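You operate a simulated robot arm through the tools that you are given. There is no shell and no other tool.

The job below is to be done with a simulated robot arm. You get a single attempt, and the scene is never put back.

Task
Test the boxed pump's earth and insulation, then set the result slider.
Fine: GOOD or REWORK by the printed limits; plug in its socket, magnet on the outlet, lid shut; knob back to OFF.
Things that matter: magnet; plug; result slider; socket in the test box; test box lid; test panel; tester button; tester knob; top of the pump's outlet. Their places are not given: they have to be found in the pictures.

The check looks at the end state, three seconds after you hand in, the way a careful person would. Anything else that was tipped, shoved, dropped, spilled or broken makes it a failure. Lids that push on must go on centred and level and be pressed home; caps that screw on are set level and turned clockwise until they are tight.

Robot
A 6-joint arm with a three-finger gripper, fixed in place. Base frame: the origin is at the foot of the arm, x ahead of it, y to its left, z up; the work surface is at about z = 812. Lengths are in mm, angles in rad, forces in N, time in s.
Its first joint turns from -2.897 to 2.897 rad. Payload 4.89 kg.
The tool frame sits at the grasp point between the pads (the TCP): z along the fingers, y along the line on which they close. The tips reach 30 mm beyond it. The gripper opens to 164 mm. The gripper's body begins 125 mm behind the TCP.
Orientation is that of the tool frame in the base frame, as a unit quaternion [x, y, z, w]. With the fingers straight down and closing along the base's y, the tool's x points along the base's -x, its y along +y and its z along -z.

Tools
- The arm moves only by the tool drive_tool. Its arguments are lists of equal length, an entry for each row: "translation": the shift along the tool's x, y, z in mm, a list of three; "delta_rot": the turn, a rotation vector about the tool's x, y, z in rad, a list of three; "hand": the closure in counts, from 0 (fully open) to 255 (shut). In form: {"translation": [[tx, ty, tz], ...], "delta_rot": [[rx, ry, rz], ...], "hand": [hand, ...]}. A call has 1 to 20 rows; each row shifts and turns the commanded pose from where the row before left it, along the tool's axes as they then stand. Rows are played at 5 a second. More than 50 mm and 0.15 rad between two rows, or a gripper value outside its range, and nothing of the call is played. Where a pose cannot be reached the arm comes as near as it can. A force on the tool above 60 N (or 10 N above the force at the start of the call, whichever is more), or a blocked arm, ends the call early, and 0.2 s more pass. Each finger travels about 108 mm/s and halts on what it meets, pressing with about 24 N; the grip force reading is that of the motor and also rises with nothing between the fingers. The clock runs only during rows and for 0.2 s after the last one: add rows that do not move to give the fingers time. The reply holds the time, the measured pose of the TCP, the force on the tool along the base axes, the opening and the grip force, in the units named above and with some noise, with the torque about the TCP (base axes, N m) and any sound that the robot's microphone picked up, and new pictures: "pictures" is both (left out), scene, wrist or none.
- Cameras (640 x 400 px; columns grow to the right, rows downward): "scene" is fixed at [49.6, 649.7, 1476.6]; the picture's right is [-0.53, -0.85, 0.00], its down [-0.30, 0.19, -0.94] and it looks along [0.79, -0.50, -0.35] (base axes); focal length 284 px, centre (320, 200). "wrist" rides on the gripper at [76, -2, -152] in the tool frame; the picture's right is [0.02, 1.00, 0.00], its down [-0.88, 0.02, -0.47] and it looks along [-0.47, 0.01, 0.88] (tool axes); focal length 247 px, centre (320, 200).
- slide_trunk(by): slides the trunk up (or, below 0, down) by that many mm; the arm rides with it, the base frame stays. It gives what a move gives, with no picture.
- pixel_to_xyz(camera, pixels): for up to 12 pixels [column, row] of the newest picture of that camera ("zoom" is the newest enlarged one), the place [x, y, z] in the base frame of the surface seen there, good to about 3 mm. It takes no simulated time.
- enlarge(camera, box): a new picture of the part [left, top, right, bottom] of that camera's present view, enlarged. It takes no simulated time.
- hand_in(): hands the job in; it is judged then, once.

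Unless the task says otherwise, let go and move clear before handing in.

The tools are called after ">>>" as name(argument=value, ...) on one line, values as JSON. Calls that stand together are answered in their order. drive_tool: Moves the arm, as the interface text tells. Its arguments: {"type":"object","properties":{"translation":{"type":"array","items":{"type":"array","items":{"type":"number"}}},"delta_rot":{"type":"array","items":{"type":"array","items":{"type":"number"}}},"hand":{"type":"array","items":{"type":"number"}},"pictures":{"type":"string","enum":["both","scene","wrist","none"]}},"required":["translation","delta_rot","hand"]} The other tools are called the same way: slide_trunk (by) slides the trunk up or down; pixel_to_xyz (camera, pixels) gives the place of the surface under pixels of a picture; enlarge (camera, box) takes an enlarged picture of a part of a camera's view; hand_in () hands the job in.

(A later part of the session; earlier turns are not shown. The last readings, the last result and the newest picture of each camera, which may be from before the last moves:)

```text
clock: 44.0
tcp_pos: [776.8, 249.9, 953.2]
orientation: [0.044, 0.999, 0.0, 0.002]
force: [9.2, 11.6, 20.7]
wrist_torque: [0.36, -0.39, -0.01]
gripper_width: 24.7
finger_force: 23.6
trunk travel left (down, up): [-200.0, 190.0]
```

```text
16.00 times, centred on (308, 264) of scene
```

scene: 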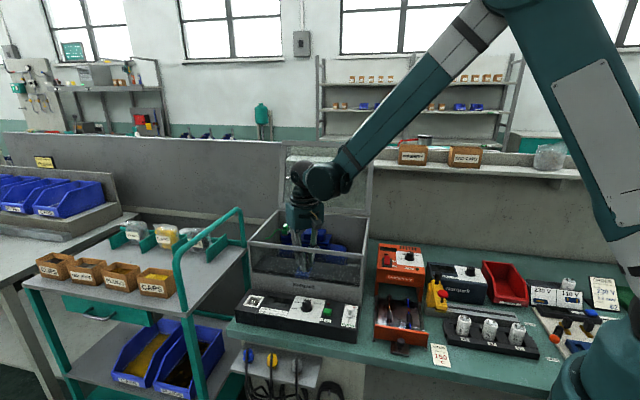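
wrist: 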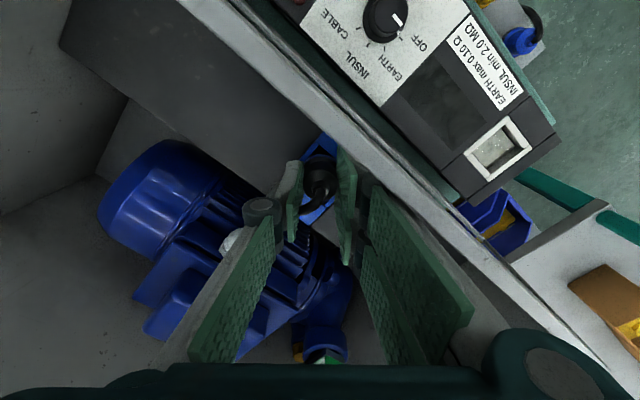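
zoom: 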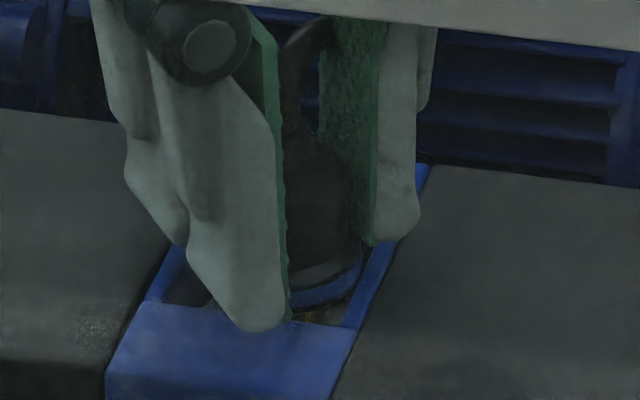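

Re-deriving the pin length (~19 mm, since the ring sits nearer the camera) means the ring is only now at the frame's top edge and was about 2–3 mm too far forward. I'll raise 6 mm, shift (-2.0,-0.4) and re-measure.

>>> drive_tool(translation=[[0, 0, -3], [0, 0, -4], [-2.0, -0.4, 0], [0, 0, 0], [0, 0, 0]], delta_rot=[[0, 0, 0], [0, 0, 0], [0, 0, 0], [0, 0, 0], [0, 0, 0]], hand=[240, 240, 240, 240, 240], pictures="both")

>>> enlarge(camera="scene", box=[292, 254, 322, 274])

>>> enlarge(camera="wrist", box=[296, 128, 346, 163])

>>> enlarge(camera="wrist", box=[295, 170, 345, 220])

```text
clock: 45.2
tcp_pos: [780.0, 248.8, 958.6]
orientation: [0.044, 0.999, 0.0, 0.0]
force: [0.3, 0.4, 0.0]
wrist_torque: [-0.02, -0.01, 0.02]
gripper_width: 24.7
finger_force: 23.6
trunk travel left (down, up): [-200.0, 190.0]
```

scene: 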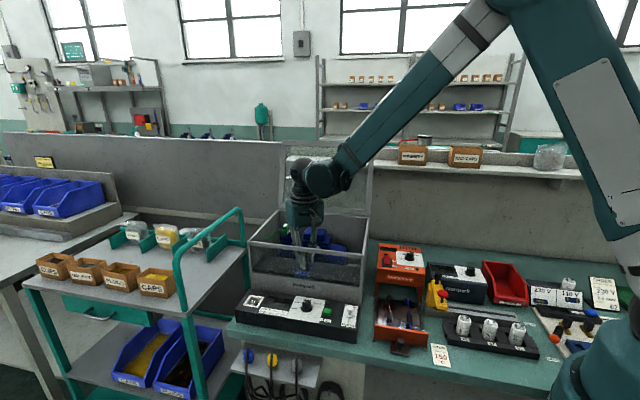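
wrist: 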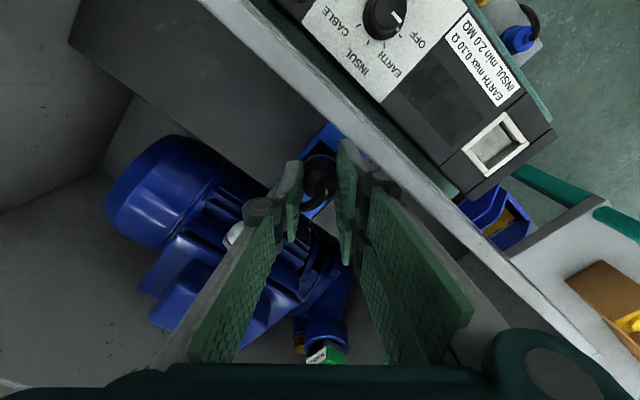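

```text
16.00 times, centred on (307, 264) of scene
```

zoom: 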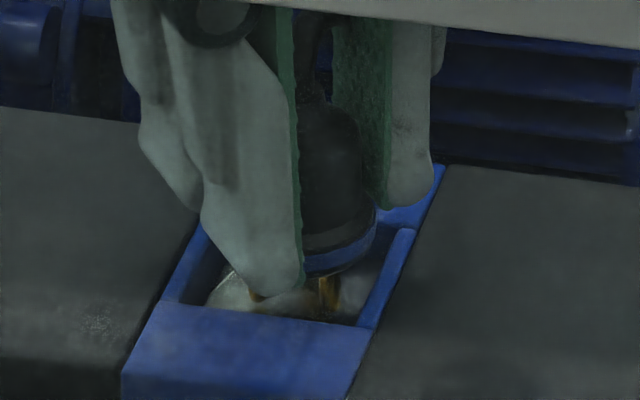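

```text
11.43 times, centred on (321, 146) of wrist
```

zoom: 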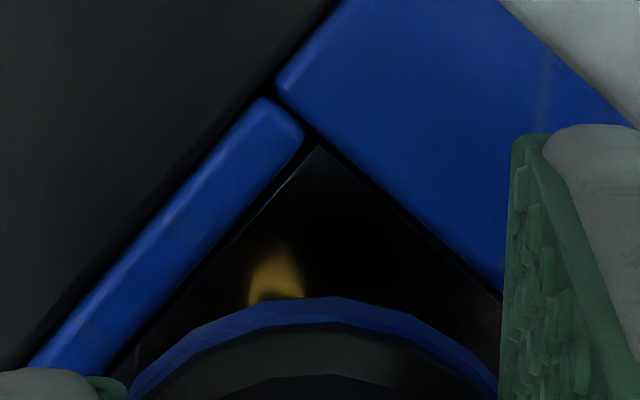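

```text
8.00 times, centred on (320, 195) of wrist
```

zoom: 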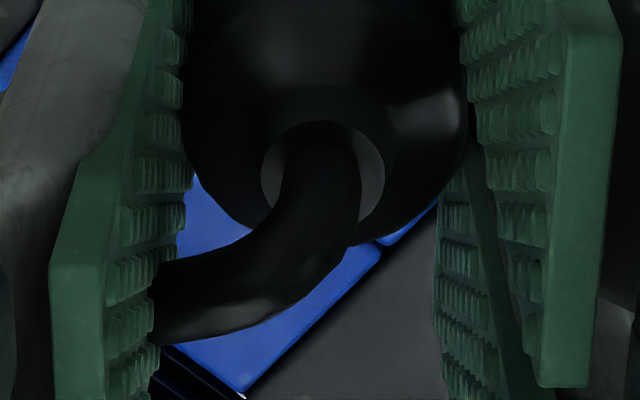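

The plug is now within ~1 mm of the opening centre, slightly to box-right. I'll shift (-0.5,+0.6) and lower gradually, reading the lateral forces.

>>> drive_tool(translation=[[-0.5, 0.6, 0], [0, 0, 2], [0, 0, 2], [0, 0, 0]], delta_rot=[[0, 0, 0], [0, 0, 0], [0, 0, 0], [0, 0, 0]], hand=[240, 240, 240, 240], pictures="none")

>>> drive_tool(translation=[[0, 0, 1], [0, 0, 0]], delta_rot=[[0, 0, 0], [0, 0, 0]], hand=[240, 240], pictures="none")

>>> drive_tool(translation=[[0, 0, 1], [0, 0, 0]], delta_rot=[[0, 0, 0], [0, 0, 0]], hand=[240, 240], pictures="none")

>>> drive_tool(translation=[[0, 0, 1], [0, 0, 0]], delta_rot=[[0, 0, 0], [0, 0, 0]], hand=[240, 240], pictures="none")

```text
clock: 46.2
tcp_pos: [780.5, 249.5, 955.1]
orientation: [0.044, 0.999, 0.0, 0.0]
force: [-0.2, -0.2, 2.1]
wrist_torque: [-0.04, -0.03, 0.01]
gripper_width: 24.8
finger_force: 24.3
trunk travel left (down, up): [-200.0, 190.0]
```

```text
clock: 46.8
tcp_pos: [780.2, 249.0, 953.4]
orientation: [0.043, 0.999, 0.0, 0.0]
force: [-0.1, 0.5, -0.5]
wrist_torque: [-0.01, 0.0, 0.02]
gripper_width: 25.0
finger_force: 24.3
trunk travel left (down, up): [-200.0, 190.0]
```

```text
clock: 47.4
tcp_pos: [779.9, 250.4, 953.4]
orientation: [0.044, 0.999, 0.0, -0.001]
force: [-0.3, -0.7, -0.2]
wrist_torque: [0.01, 0.05, -0.02]
gripper_width: 24.7
finger_force: 24.4
trunk travel left (down, up): [-200.0, 190.0]
```

```text
clock: 48.0
tcp_pos: [779.3, 249.7, 951.4]
orientation: [0.043, 0.999, -0.001, 0.0]
force: [5.1, 1.3, 20.4]
wrist_torque: [-0.02, -0.31, 0.03]
gripper_width: 25.0
finger_force: 23.7
trunk travel left (down, up): [-200.0, 190.0]
```

Contact again (20 N) but now centred. I'll look closely at where the ring is relative to the frame.

>>> drive_tool(translation=[[0, 0, 0]], delta_rot=[[0, 0, 0]], hand=[240])

>>> enlarge(camera="scene", box=[292, 254, 322, 274])

>>> enlarge(camera="wrist", box=[296, 128, 346, 163])

>>> enlarge(camera="wrist", box=[295, 170, 345, 220])

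```text
clock: 48.4
tcp_pos: [779.7, 250.7, 952.2]
orientation: [0.044, 0.999, 0.0, 0.0]
force: [4.9, 0.5, 20.5]
wrist_torque: [0.02, -0.32, 0.03]
gripper_width: 24.6
finger_force: 23.6
trunk travel left (down, up): [-200.0, 190.0]
```

scene: 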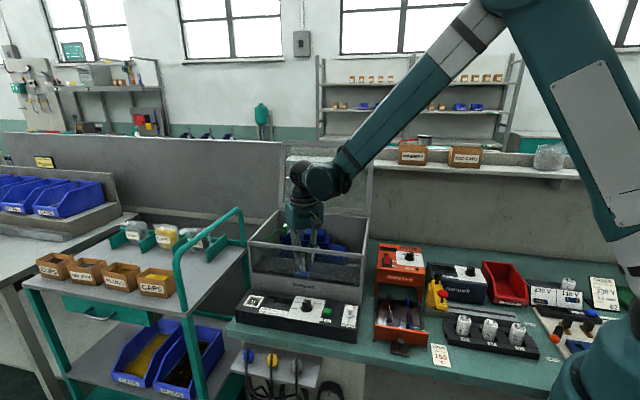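
wrist: 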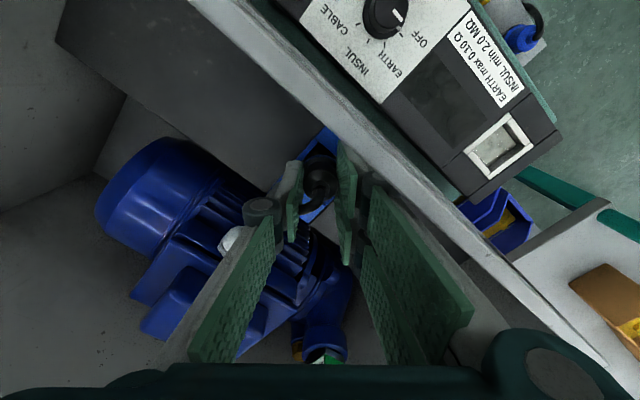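

```text
16.00 times, centred on (307, 264) of scene
```

zoom: 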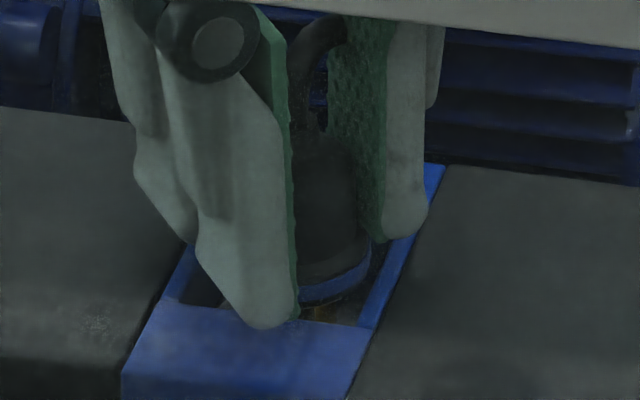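

```text
11.43 times, centred on (321, 146) of wrist
```

zoom: 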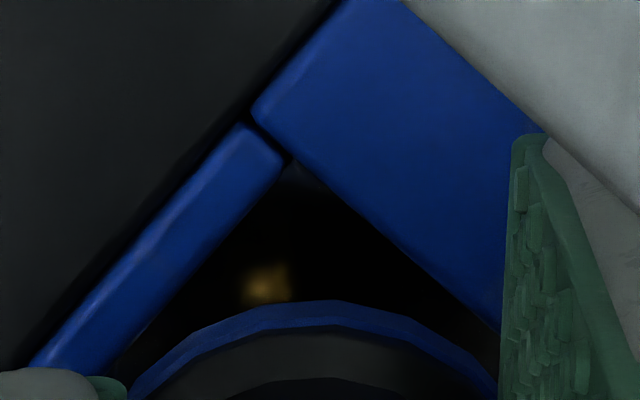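

```text
8.00 times, centred on (320, 195) of wrist
```

zoom: 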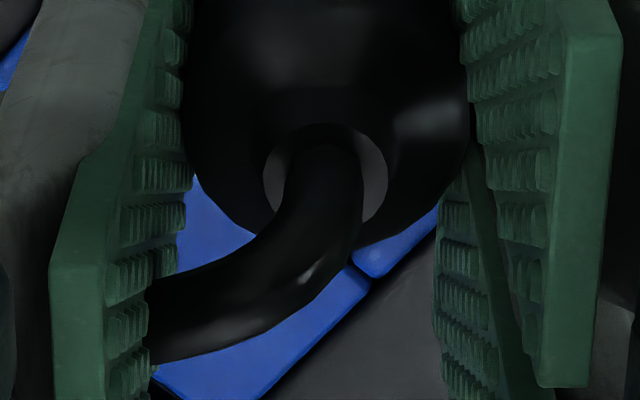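

Geometry and the pin reflection indicate the pins are resting on the socket's metal contact floor, with the plug centred within 1 mm. I'll ease off 1 mm and release.

>>> drive_tool(translation=[[0, 0, -1], [0, 0, 0], [0, 0, 0], [0, 0, 0], [0, 0, 0], [0, 0, 0]], delta_rot=[[0, 0, 0], [0, 0, 0], [0, 0, 0], [0, 0, 0], [0, 0, 0], [0, 0, 0]], hand=[240, 232, 222, 210, 198, 198])

>>> enlarge(camera="scene", box=[292, 244, 328, 274])

>>> enlarge(camera="wrist", box=[280, 125, 360, 215])

```text
clock: 49.8
tcp_pos: [778.8, 250.1, 953.2]
orientation: [0.044, 0.999, 0.0, -0.001]
force: [-0.4, -0.7, -1.4]
wrist_torque: [0.01, 0.03, 0.04]
gripper_width: 36.6
finger_force: 0.0
trunk travel left (down, up): [-200.0, 190.0]
```

scene: 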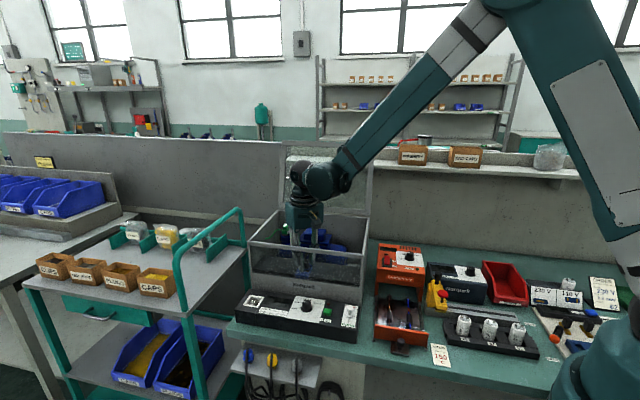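
wrist: 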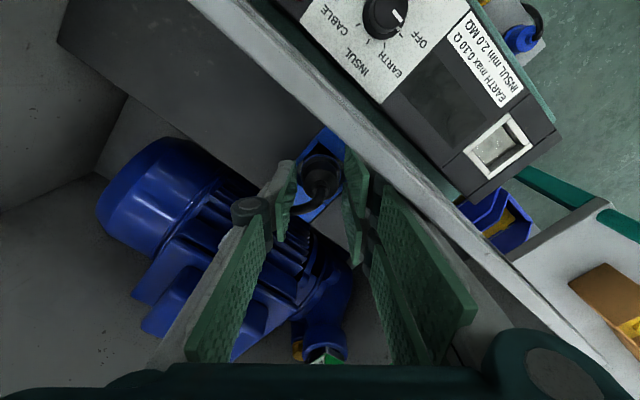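

```text
13.33 times, centred on (310, 259) of scene
```

zoom: 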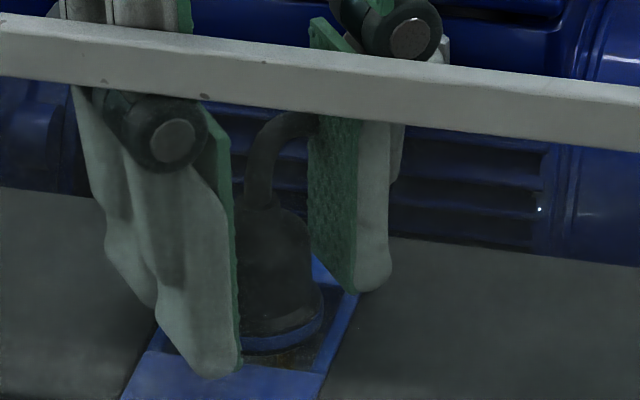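

```text
4.44 times, centred on (320, 170) of wrist
```

zoom: 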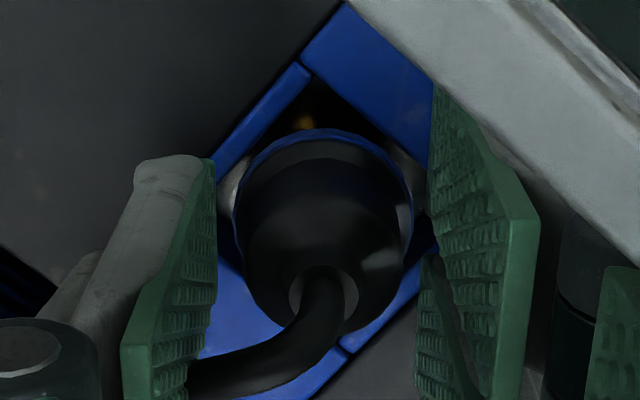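

The plug stands upright in the recess with clear gaps all round. I'll raise the gripper clear and inspect.

>>> drive_tool(translation=[[0, 0, -10], [0, 0, -20], [0, 0, -30], [0, 0, -35], [0, 0, 0]], delta_rot=[[0, 0, 0], [0, 0, 0], [0, 0, 0], [0, 0, 0], [0, 0, 0]], hand=[198, 198, 198, 198, 198])

>>> enlarge(camera="scene", box=[288, 240, 332, 275])

>>> enlarge(camera="wrist", box=[280, 110, 360, 190])

```text
clock: 51.0
tcp_pos: [778.8, 249.9, 1048.7]
orientation: [0.044, 0.999, 0.0, 0.001]
force: [0.1, -0.2, 0.2]
wrist_torque: [0.0, -0.05, 0.02]
gripper_width: 36.5
finger_force: 0.1
trunk travel left (down, up): [-200.0, 190.0]
```

scene: 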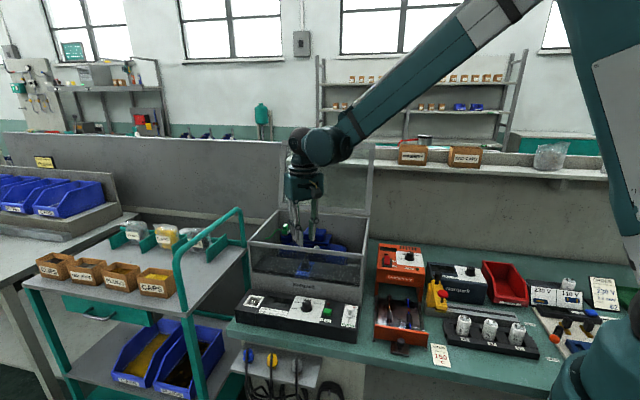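
wrist: 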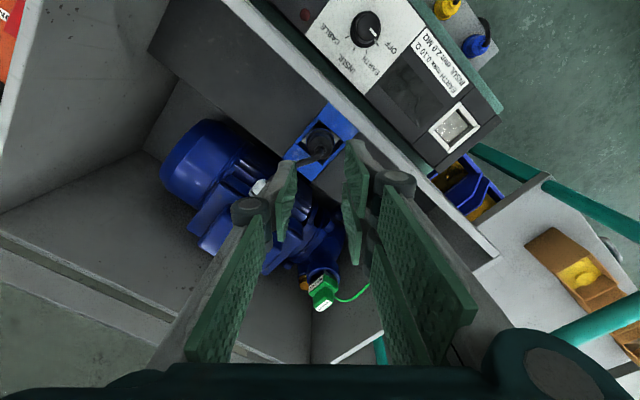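

```text
11.43 times, centred on (310, 258) of scene
```

zoom: 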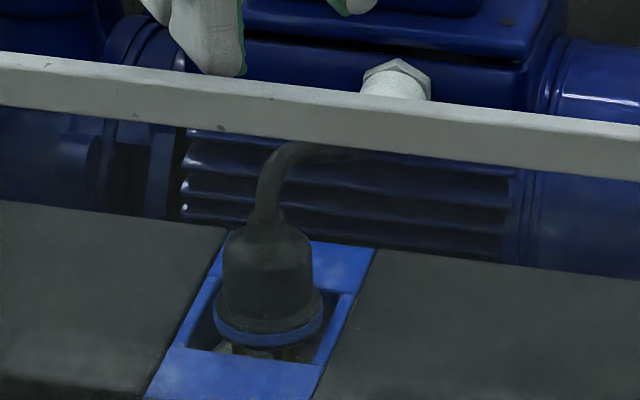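

```text
5.00 times, centred on (320, 150) of wrist
```

zoom: 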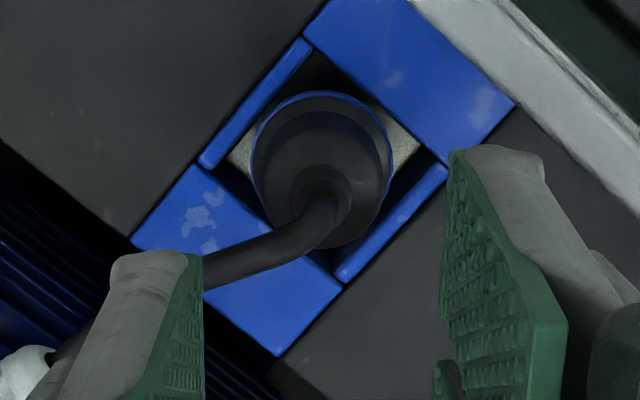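

The plug stands upright and centred, but the ring is only flush with the frame. I'll turn the tool to -45° (clear of the cable) and press on the flange with the fingertips to make sure it is home.

>>> drive_tool(translation=[[0, 0, 0], [0, 0, 0], [0, 0, 0], [0, 0, 0], [0, 0, 0], [0, 0, 0]], delta_rot=[[0, 0, 0.1396], [0, 0, 0.1396], [0, 0, 0.1396], [0, 0, 0.1396], [0, 0, 0.1396], [0, 0, 0]], hand=[205, 208, 210, 210, 210, 210])

>>> enlarge(camera="wrist", box=[280, 110, 360, 190])

```text
clock: 52.4
tcp_pos: [779.9, 250.8, 1048.4]
orientation: [0.384, 0.923, 0.0, 0.0]
force: [-1.0, 0.3, 0.4]
wrist_torque: [-0.01, 0.02, -0.03]
gripper_width: 29.0
finger_force: 0.1
trunk travel left (down, up): [-200.0, 190.0]
```

scene: 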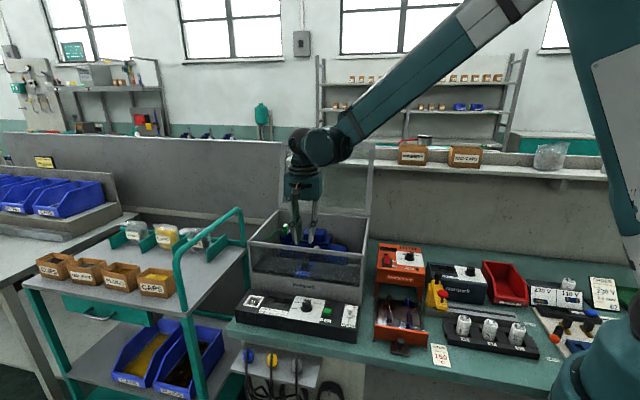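
wrist: 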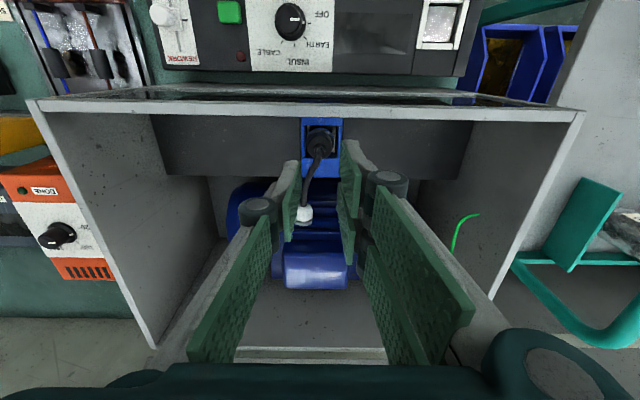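

```text
5.00 times, centred on (320, 150) of wrist
```

zoom: 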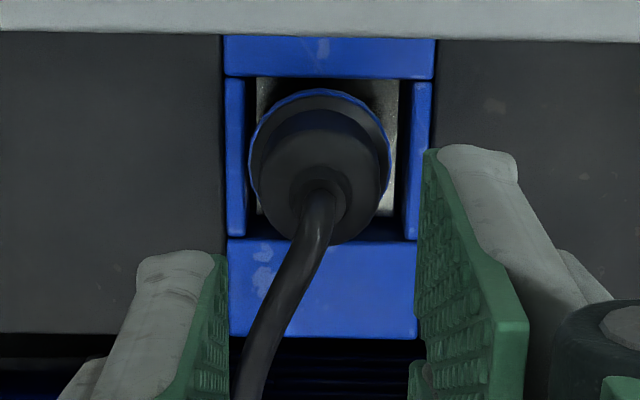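

From this aligned view the plug ring (248–391) is about 1.7 mm to box-right of the opening (247–408). I'll shift +1.1 mm in tool y, descend around the plug, and close to centre it.

>>> drive_tool(translation=[[0.3, 1.1, 0], [0, 0, 25], [0, 0, 25], [0, 0, 25], [0, 0, 10], [0, 0, 0]], delta_rot=[[0, 0, 0], [0, 0, 0], [0, 0, 0], [0, 0, 0], [0, 0, 0], [0, 0, 0]], hand=[207, 207, 207, 207, 207, 207])

>>> enlarge(camera="wrist", box=[280, 130, 360, 210])

>>> enlarge(camera="scene", box=[288, 240, 332, 275])

```text
clock: 53.8
tcp_pos: [778.7, 249.6, 961.0]
orientation: [0.383, 0.924, 0.001, 0.0]
force: [0.5, 0.1, 0.1]
wrist_torque: [-0.01, 0.05, -0.01]
gripper_width: 30.8
finger_force: 0.1
trunk travel left (down, up): [-200.0, 190.0]
```

scene: 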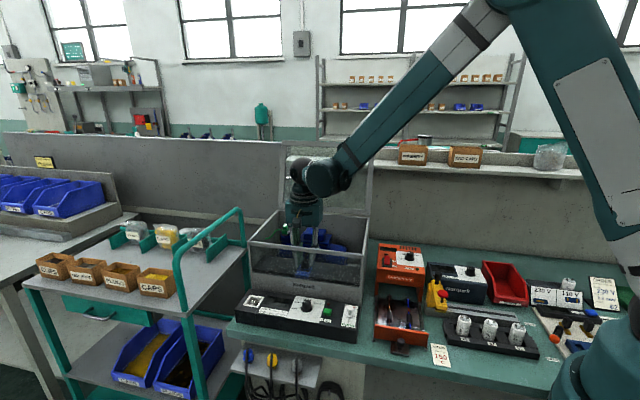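
wrist: 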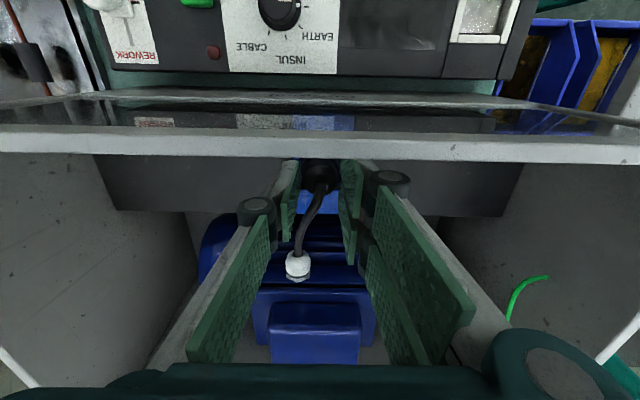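

```text
5.00 times, centred on (320, 170) of wrist
```

zoom: 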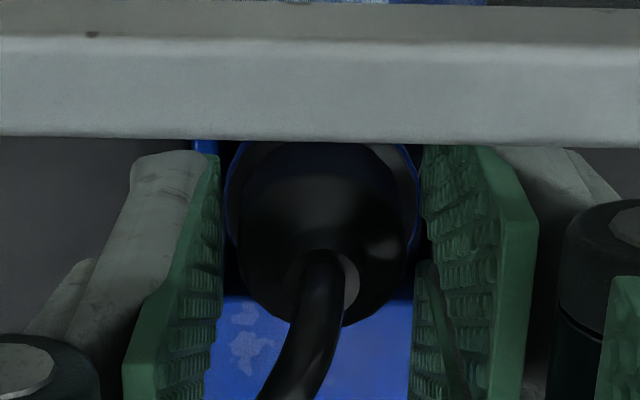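

```text
11.43 times, centred on (310, 258) of scene
```

zoom: 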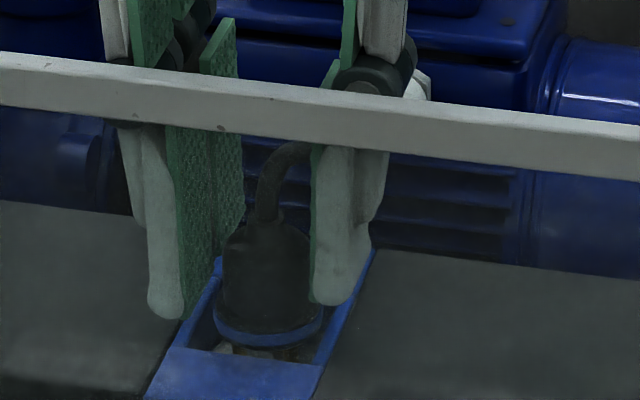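

>>> drive_tool(translation=[[0, 0, 1.5], [0, 0, 1.5], [0, 0, 0]], delta_rot=[[0, 0, 0], [0, 0, 0], [0, 0, 0]], hand=[207, 207, 207], pictures="none")

>>> drive_tool(translation=[[0, 0, 0], [0, 0, 0], [0, 0, 0], [0, 0, 0]], delta_rot=[[0, 0, 0], [0, 0, 0], [0, 0, 0], [0, 0, 0]], hand=[212, 218, 230, 240])

>>> enlarge(camera="scene", box=[288, 240, 332, 275])

```text
clock: 54.6
tcp_pos: [780.3, 249.5, 961.2]
orientation: [0.383, 0.924, 0.0, 0.0]
force: [0.2, -1.0, -0.9]
wrist_torque: [0.03, -0.01, -0.02]
gripper_width: 30.7
finger_force: 0.1
trunk travel left (down, up): [-200.0, 190.0]
```

```text
clock: 55.6
tcp_pos: [778.1, 250.2, 959.8]
orientation: [0.382, 0.924, 0.0, 0.0]
force: [-0.3, -0.5, 1.0]
wrist_torque: [0.01, 0.03, -0.03]
gripper_width: 25.0
finger_force: 24.2
trunk travel left (down, up): [-200.0, 190.0]
```

scene: 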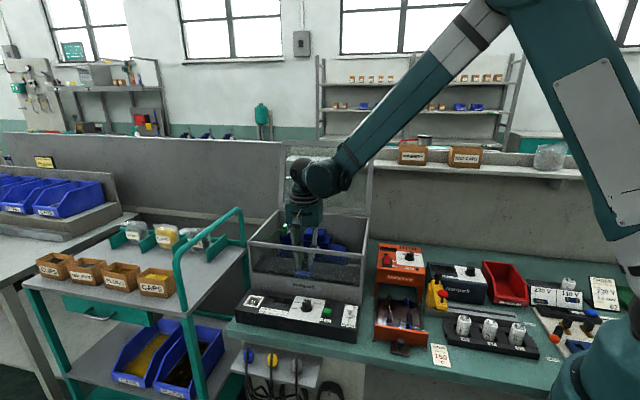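
wrist: 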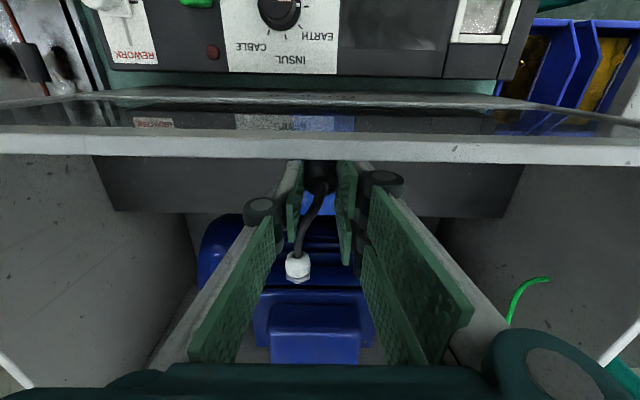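

```text
11.43 times, centred on (310, 258) of scene
```

zoom: 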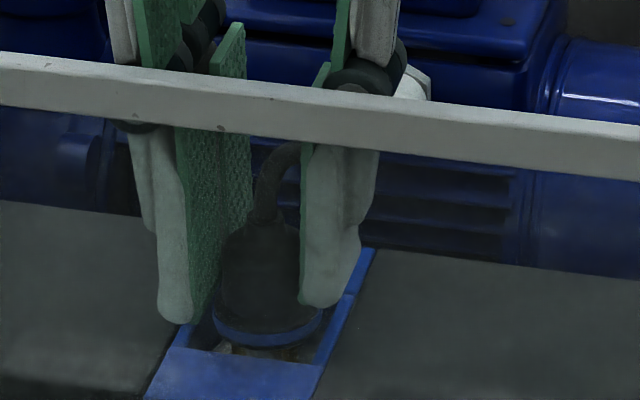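

The plug is gripped and centred. Now I'll push down in 1 mm steps.

>>> drive_tool(translation=[[0, 0, 1], [0, 0, 0]], delta_rot=[[0, 0, 0], [0, 0, 0]], hand=[240, 240], pictures="none")

>>> drive_tool(translation=[[0, 0, 1], [0, 0, 0]], delta_rot=[[0, 0, 0], [0, 0, 0]], hand=[240, 240], pictures="none")

>>> drive_tool(translation=[[0, 0, 1.5], [0, 0, 0]], delta_rot=[[0, 0, 0], [0, 0, 0]], hand=[240, 240], pictures="none")

>>> drive_tool(translation=[[0, 0, 1.5], [0, 0, 0]], delta_rot=[[0, 0, 0], [0, 0, 0]], hand=[240, 240], pictures="none")

```text
clock: 56.2
tcp_pos: [779.1, 250.5, 958.3]
orientation: [0.383, 0.924, 0.001, 0.001]
force: [-0.7, -2.9, 8.1]
wrist_torque: [-0.18, 0.03, -0.01]
gripper_width: 24.9
finger_force: 24.4
trunk travel left (down, up): [-200.0, 190.0]
```

```text
clock: 56.8
tcp_pos: [778.5, 250.5, 958.1]
orientation: [0.382, 0.924, 0.0, 0.0]
force: [-2.9, -3.9, 20.1]
wrist_torque: [-0.25, 0.16, 0.02]
gripper_width: 25.1
finger_force: 24.2
trunk travel left (down, up): [-200.0, 190.0]
```

```text
clock: 57.4
tcp_pos: [779.1, 251.2, 957.2]
orientation: [0.382, 0.924, 0.001, 0.0]
force: [-2.2, -2.5, 18.7]
wrist_torque: [-0.07, 0.13, 0.01]
gripper_width: 24.7
finger_force: 24.2
trunk travel left (down, up): [-200.0, 190.0]
```

```text
clock: 58.0
tcp_pos: [780.4, 251.5, 954.6]
orientation: [0.383, 0.924, 0.0, -0.001]
force: [-4.6, 0.1, 18.4]
wrist_torque: [0.03, 0.22, -0.01]
gripper_width: 25.0
finger_force: 24.6
trunk travel left (down, up): [-200.0, 190.0]
```

The grip slips at ~19 N; I'll keep lowering until the tips bear on the flange and force rises.

>>> drive_tool(translation=[[0, 0, 1], [0, 0, 0]], delta_rot=[[0, 0, 0], [0, 0, 0]], hand=[240, 240], pictures="none")

>>> drive_tool(translation=[[0, 0, 1], [0, 0, 0]], delta_rot=[[0, 0, 0], [0, 0, 0]], hand=[240, 240], pictures="scene")

>>> enlarge(camera="scene", box=[288, 240, 332, 275])

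```text
clock: 58.6
tcp_pos: [779.6, 250.2, 954.0]
orientation: [0.383, 0.924, 0.0, 0.001]
force: [3.5, -0.9, 20.2]
wrist_torque: [-0.08, -0.16, 0.02]
gripper_width: 24.6
finger_force: 24.2
trunk travel left (down, up): [-200.0, 190.0]
```

```text
clock: 59.2
tcp_pos: [779.4, 251.6, 953.8]
orientation: [0.383, 0.924, 0.0, -0.001]
force: [-1.5, 0.0, 19.8]
wrist_torque: [-0.04, 0.05, 0.02]
gripper_width: 24.9
finger_force: 23.9
trunk travel left (down, up): [-200.0, 190.0]
```

scene: 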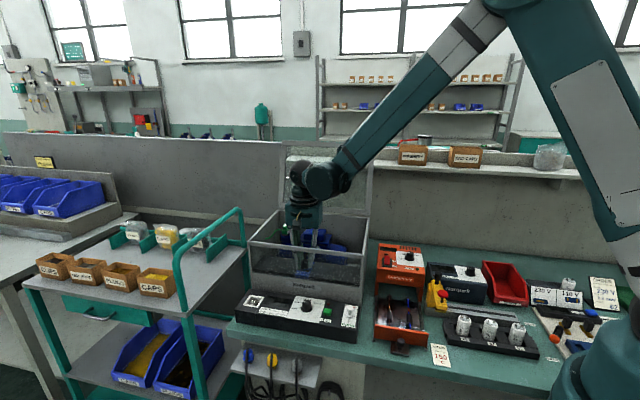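

```text
11.43 times, centred on (310, 258) of scene
```

zoom: 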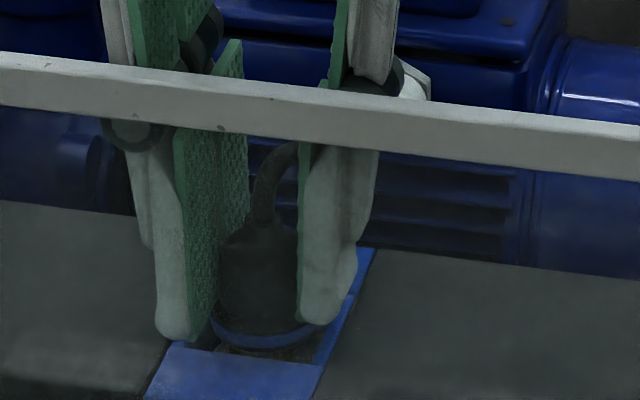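

The plug doesn't move further under ~20 N, consistent with pins on the floor. I'll release, raise and inspect from above.

>>> drive_tool(translation=[[0, 0, -2], [0, 0, -1], [0, 0, 0], [0, 0, 0], [0, 0, 0], [0, 0, -10], [0, 0, -25], [0, 0, -30], [0, 0, -30], [0, 0, 0]], delta_rot=[[0, 0, 0], [0, 0, 0], [0, 0, 0], [0, 0, 0], [0, 0, 0], [0, 0, 0], [0, 0, 0], [0, 0, 0], [0, 0, 0], [0, 0, 0]], hand=[240, 232, 220, 207, 200, 200, 200, 200, 200, 200])

>>> enlarge(camera="wrist", box=[280, 110, 360, 190])

>>> enlarge(camera="scene", box=[288, 240, 332, 275])

```text
clock: 61.4
tcp_pos: [781.8, 250.5, 1053.0]
orientation: [0.383, 0.924, 0.0, 0.0]
force: [-0.3, -0.5, -0.4]
wrist_torque: [0.03, -0.07, 0.02]
gripper_width: 35.4
finger_force: 0.0
trunk travel left (down, up): [-200.0, 190.0]
```

scene: 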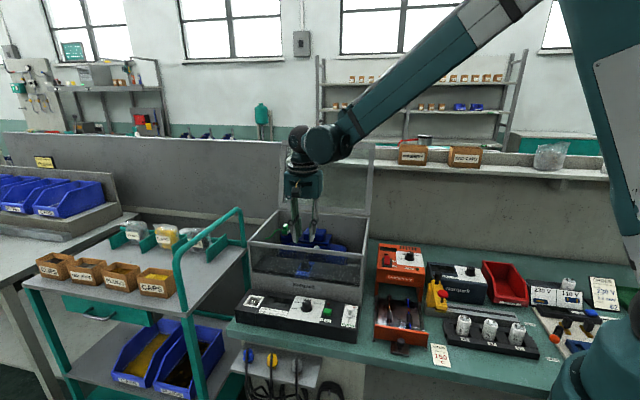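
wrist: 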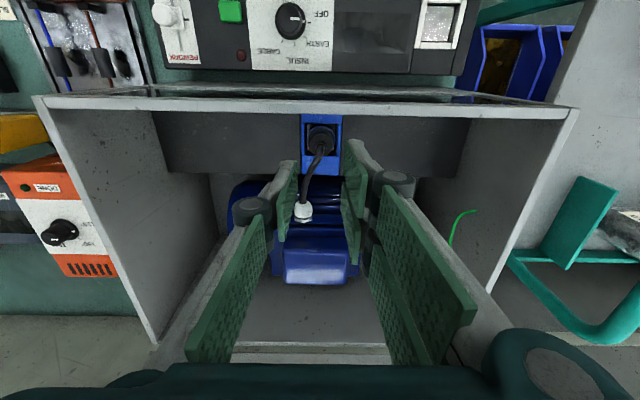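

```text
5.00 times, centred on (320, 150) of wrist
```

zoom: 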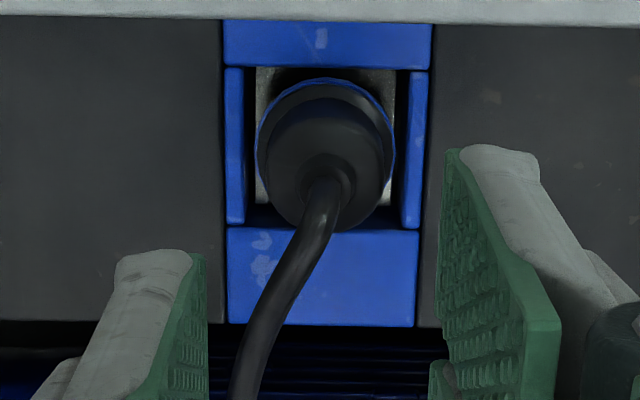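

```text
11.43 times, centred on (310, 258) of scene
```

zoom: 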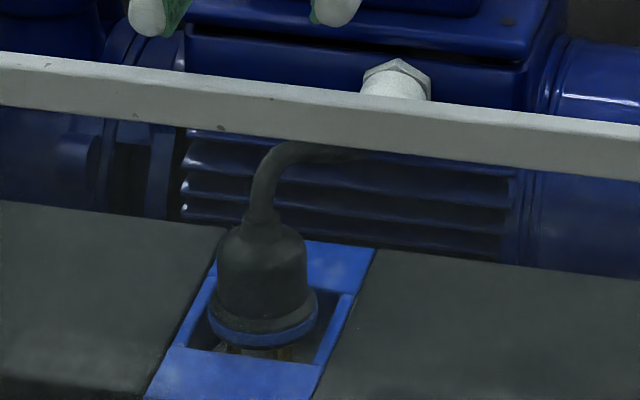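

The plug is now centred in the opening (ring 256–395 vs rails 245–408) and upright. Next is the lid; I'll measure its frame in the scene picture.

>>> enlarge(camera="scene", box=[270, 135, 390, 225])

>>> pixel_to_xyz(camera="scene", pixels=[[288, 147], [300, 147], [330, 149], [345, 150], [360, 150], [371, 150], [372, 165], [370, 185], [368, 203], [365, 212], [350, 210], [340, 208]])

```text
4.44 times, centred on (330, 180) of scene
```

zoom: 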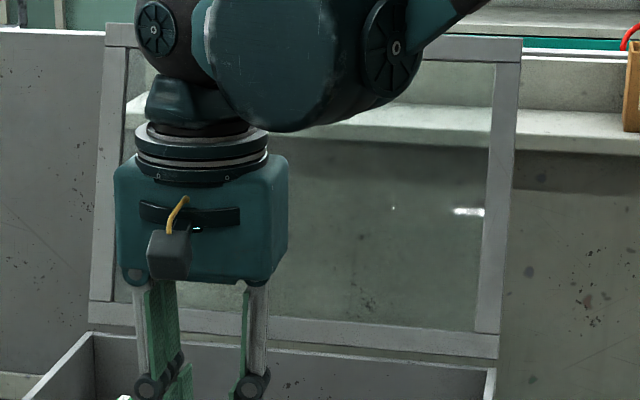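

```text
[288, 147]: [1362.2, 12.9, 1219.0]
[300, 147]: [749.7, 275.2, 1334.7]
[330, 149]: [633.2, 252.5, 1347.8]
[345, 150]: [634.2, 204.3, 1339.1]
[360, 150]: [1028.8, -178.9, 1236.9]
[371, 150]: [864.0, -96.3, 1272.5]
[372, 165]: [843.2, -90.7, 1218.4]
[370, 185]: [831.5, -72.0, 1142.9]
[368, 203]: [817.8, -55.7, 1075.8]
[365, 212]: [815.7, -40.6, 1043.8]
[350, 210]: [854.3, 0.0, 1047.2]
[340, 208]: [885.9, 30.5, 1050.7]
```

The lid leans back ~18° past vertical, with its top bar at z≈1275, d≈358. I'll rise to z≈1340 and move above the lid's top bar.

>>> drive_tool(translation=[[0, 0, -48], [0, 0, -48], [0, 0, -48], [0, 0, -48], [0, 0, -48], [0, 0, -47], [-43, -14.3, 0], [-43, -14.3, 0], [-43, -14.3, 0], [-43, -14.3, 0], [-43, -14.3, 0], [-43, -14.3, 0], [-43, -14.3, 0], [0, 0, 0]], delta_rot=[[0, 0, 0], [0, 0, 0], [0, 0, 0], [0, 0, 0], [0, 0, 0], [0, 0, 0], [0, 0, 0], [0, 0, 0], [0, 0, 0], [0, 0, 0], [0, 0, 0], [0, 0, 0], [0, 0, 0], [0, 0, 0]], hand=[200, 200, 200, 200, 200, 200, 190, 180, 170, 162, 162, 162, 162, 162])

```text
clock: 64.4
tcp_pos: [922.5, -34.7, 1339.7]
orientation: [0.383, 0.924, -0.001, 0.0]
force: [0.4, -0.7, 0.3]
wrist_torque: [0.11, 0.11, -0.01]
gripper_width: 59.9
finger_force: 0.2
trunk travel left (down, up): [-200.0, 190.0]
```

scene: 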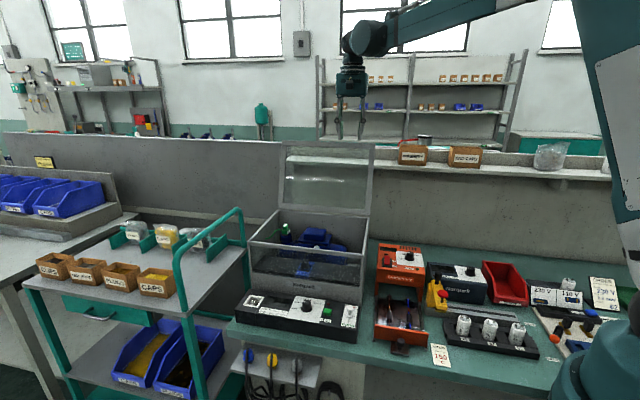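
wrist: 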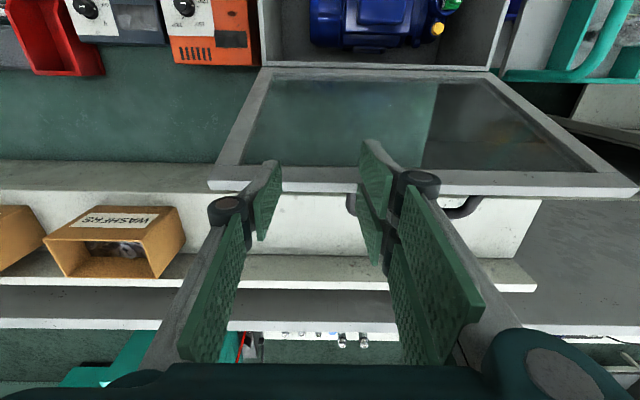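

A dark handle shows behind the lid's top bar at wrist (350–480,205). I'll zoom in.

>>> enlarge(camera="wrist", box=[200, 150, 640, 260])

>>> pixel_to_xyz(camera="wrist", pixels=[[212, 186], [300, 183], [330, 183], [450, 182], [500, 183], [634, 186], [349, 203], [352, 213], [478, 203], [465, 212], [345, 206]])

```text
1.45 times, centred on (420, 205) of wrist
```

zoom: 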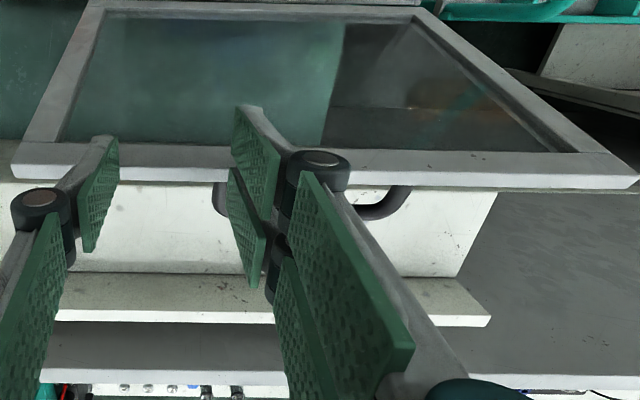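

```text
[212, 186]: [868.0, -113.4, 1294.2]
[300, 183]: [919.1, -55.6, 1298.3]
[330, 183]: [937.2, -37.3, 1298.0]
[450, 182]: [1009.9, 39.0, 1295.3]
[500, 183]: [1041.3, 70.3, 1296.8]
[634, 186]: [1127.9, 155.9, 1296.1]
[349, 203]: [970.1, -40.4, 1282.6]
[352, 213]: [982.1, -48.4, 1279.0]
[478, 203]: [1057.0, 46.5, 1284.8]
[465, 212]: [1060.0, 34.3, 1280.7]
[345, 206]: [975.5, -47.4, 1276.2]
```

There's a bar handle on the lid's outer side, from about (970,-40,1283) to (1057,46,1284). I'll move above its right end and turn the tool so the fingers close across the bar.

>>> drive_tool(translation=[[0, 0, -15], [-24.6, 28, 0], [-24.6, 28, 0], [0, 0, 0], [0, 0, 0], [0, 0, 0], [0, 0, 0], [0, 0, 0], [0, 0, 0], [0, 0, 0], [0, 0, 0], [0, 0, 0], [0, 0, 0], [0, 0, 0], [0, 0, 0]], delta_rot=[[0, 0, 0], [0, 0, 0], [0, 0, 0], [0, 0, -0.1428], [0, 0, -0.1428], [0, 0, -0.1428], [0, 0, -0.1428], [0, 0, -0.1428], [0, 0, -0.1428], [0, 0, -0.1428], [0, 0, -0.1428], [0, 0, -0.1428], [0, 0, -0.1428], [0, 0, -0.1428], [0, 0, 0]], hand=[162, 162, 162, 170, 180, 190, 200, 200, 200, 200, 200, 200, 200, 200, 200])

>>> enlarge(camera="wrist", box=[240, 80, 400, 220])

```text
clock: 67.6
tcp_pos: [996.5, -28.8, 1355.3]
orientation: [-0.382, 0.924, 0.0, 0.0]
force: [-0.2, 0.0, 0.1]
wrist_torque: [0.0, -0.01, -0.05]
gripper_width: 35.4
finger_force: 0.1
trunk travel left (down, up): [-200.0, 190.0]
```

scene: 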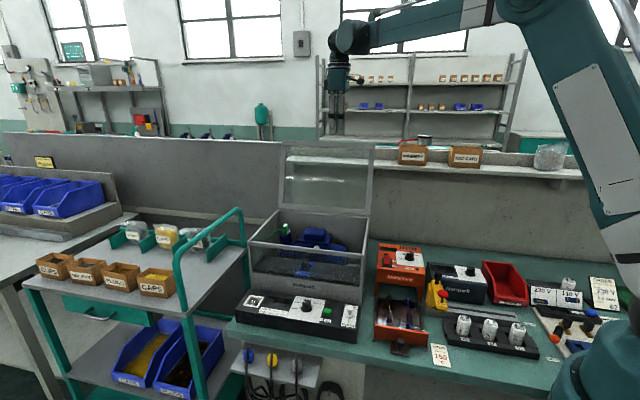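
wrist: 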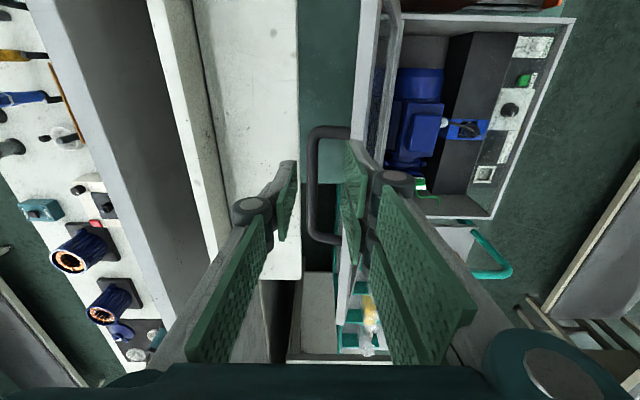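

```text
2.86 times, centred on (320, 150) of wrist
```

zoom: 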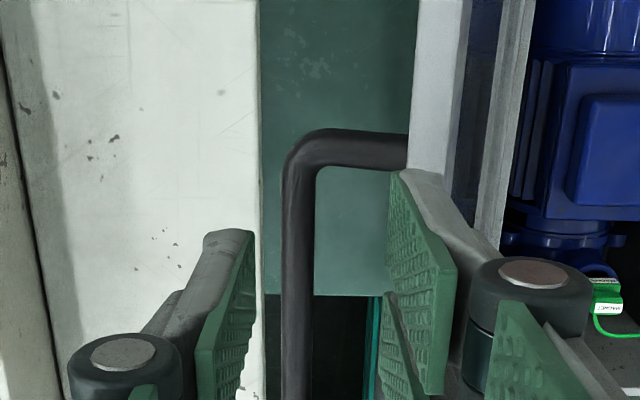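

The bar handle is clear in the view (wrist column ~313, end post row ~132). I'll get its height precisely.

>>> pixel_to_xyz(camera="wrist", pixels=[[313, 145], [313, 160], [313, 180], [313, 200], [312, 225], [330, 132], [345, 132], [352, 120], [358, 110]])

```text
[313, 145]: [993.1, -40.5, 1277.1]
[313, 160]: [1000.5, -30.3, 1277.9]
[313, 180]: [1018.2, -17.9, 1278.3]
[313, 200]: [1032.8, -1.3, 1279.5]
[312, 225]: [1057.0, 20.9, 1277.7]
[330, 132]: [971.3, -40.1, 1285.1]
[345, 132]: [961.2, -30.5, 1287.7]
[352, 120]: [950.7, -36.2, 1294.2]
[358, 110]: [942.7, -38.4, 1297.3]
```

The bar's centre is at d≈411, z≈1273 (diameter ~10 mm, ~30 mm from the lid). I'll shift -6.8 mm in tool y, narrow the fingers to ~24 mm and descend partway.

>>> drive_tool(translation=[[0, -6.8, 0], [0, 0, 15], [0, 0, 15], [0, 0, 15], [0, 0, 0]], delta_rot=[[0, 0, 0], [0, 0, 0], [0, 0, 0], [0, 0, 0], [0, 0, 0]], hand=[210, 215, 217, 217, 217])

>>> enlarge(camera="wrist", box=[240, 80, 400, 220])

```text
clock: 68.8
tcp_pos: [1000.7, -32.8, 1312.3]
orientation: [-0.382, 0.924, -0.001, 0.001]
force: [2.4, 6.5, 26.0]
wrist_torque: [0.1, 0.69, -0.23]
gripper_width: 25.1
finger_force: 0.1
trunk travel left (down, up): [-200.0, 190.0]
```

scene: 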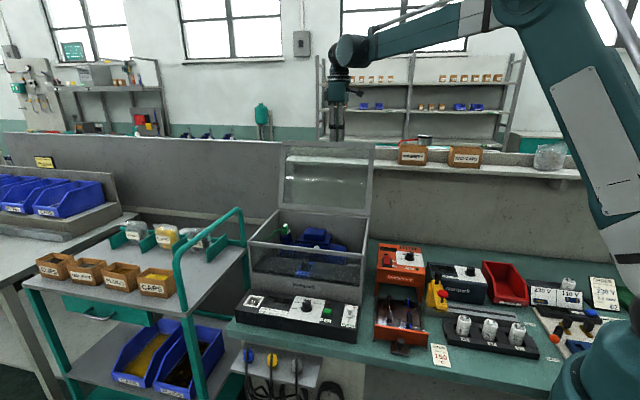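
wrist: 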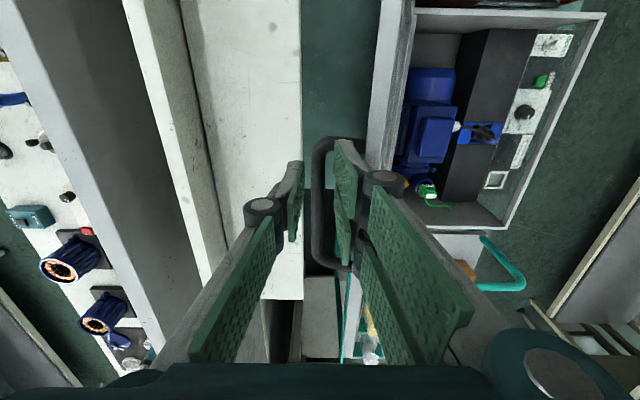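

```text
2.86 times, centred on (320, 150) of wrist
```

zoom: 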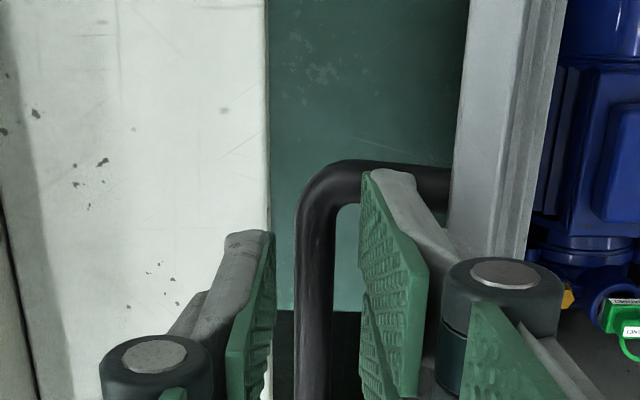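

I felt 26 N: the front finger touched the lid's top edge. I'll raise 20 mm, narrow the fingers to ~17 mm, shift back 3.5 mm and recheck.

>>> drive_tool(translation=[[0, 0, -10], [0, 0, -10], [0, -3.5, 0], [0, 0, 0], [0, 0, 0]], delta_rot=[[0, 0, 0], [0, 0, 0], [0, 0, 0], [0, 0, 0], [0, 0, 0]], hand=[217, 220, 228, 229, 229])

>>> enlarge(camera="wrist", box=[240, 80, 400, 220])

>>> enlarge(camera="scene", box=[290, 90, 390, 170])

```text
clock: 70.0
tcp_pos: [1002.0, -34.9, 1330.1]
orientation: [-0.382, 0.924, 0.0, 0.001]
force: [0.9, -0.7, -0.3]
wrist_torque: [0.02, 0.02, 0.04]
gripper_width: 17.5
finger_force: 0.0
trunk travel left (down, up): [-200.0, 190.0]
```

scene: 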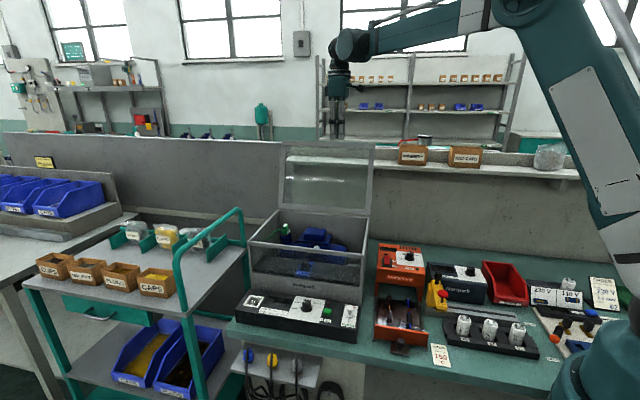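
wrist: 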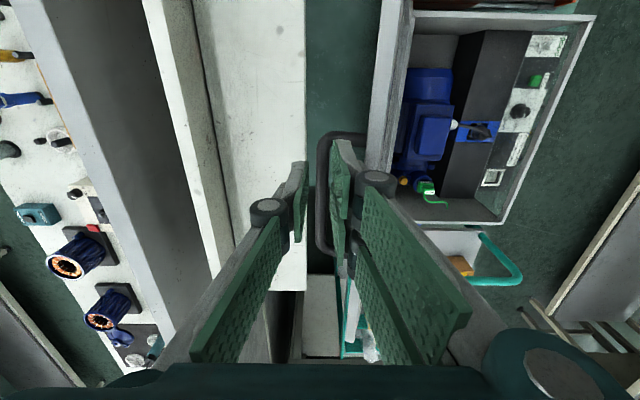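

```text
2.86 times, centred on (320, 150) of wrist
```

zoom: 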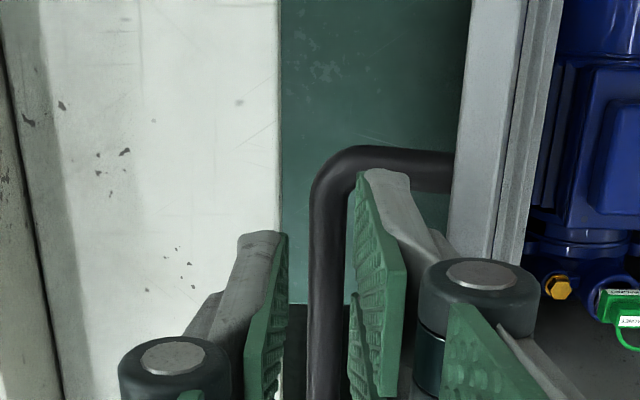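

```text
5.00 times, centred on (340, 130) of scene
```

zoom: 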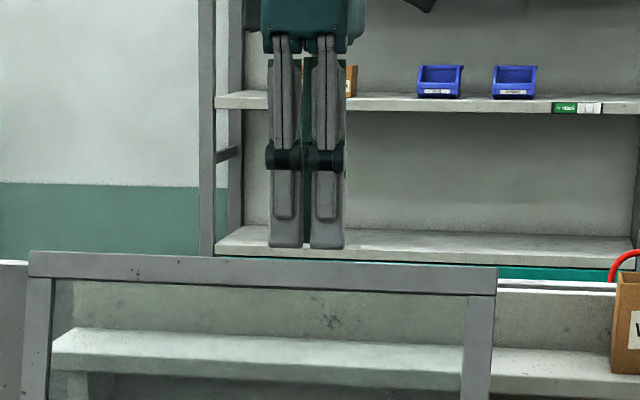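

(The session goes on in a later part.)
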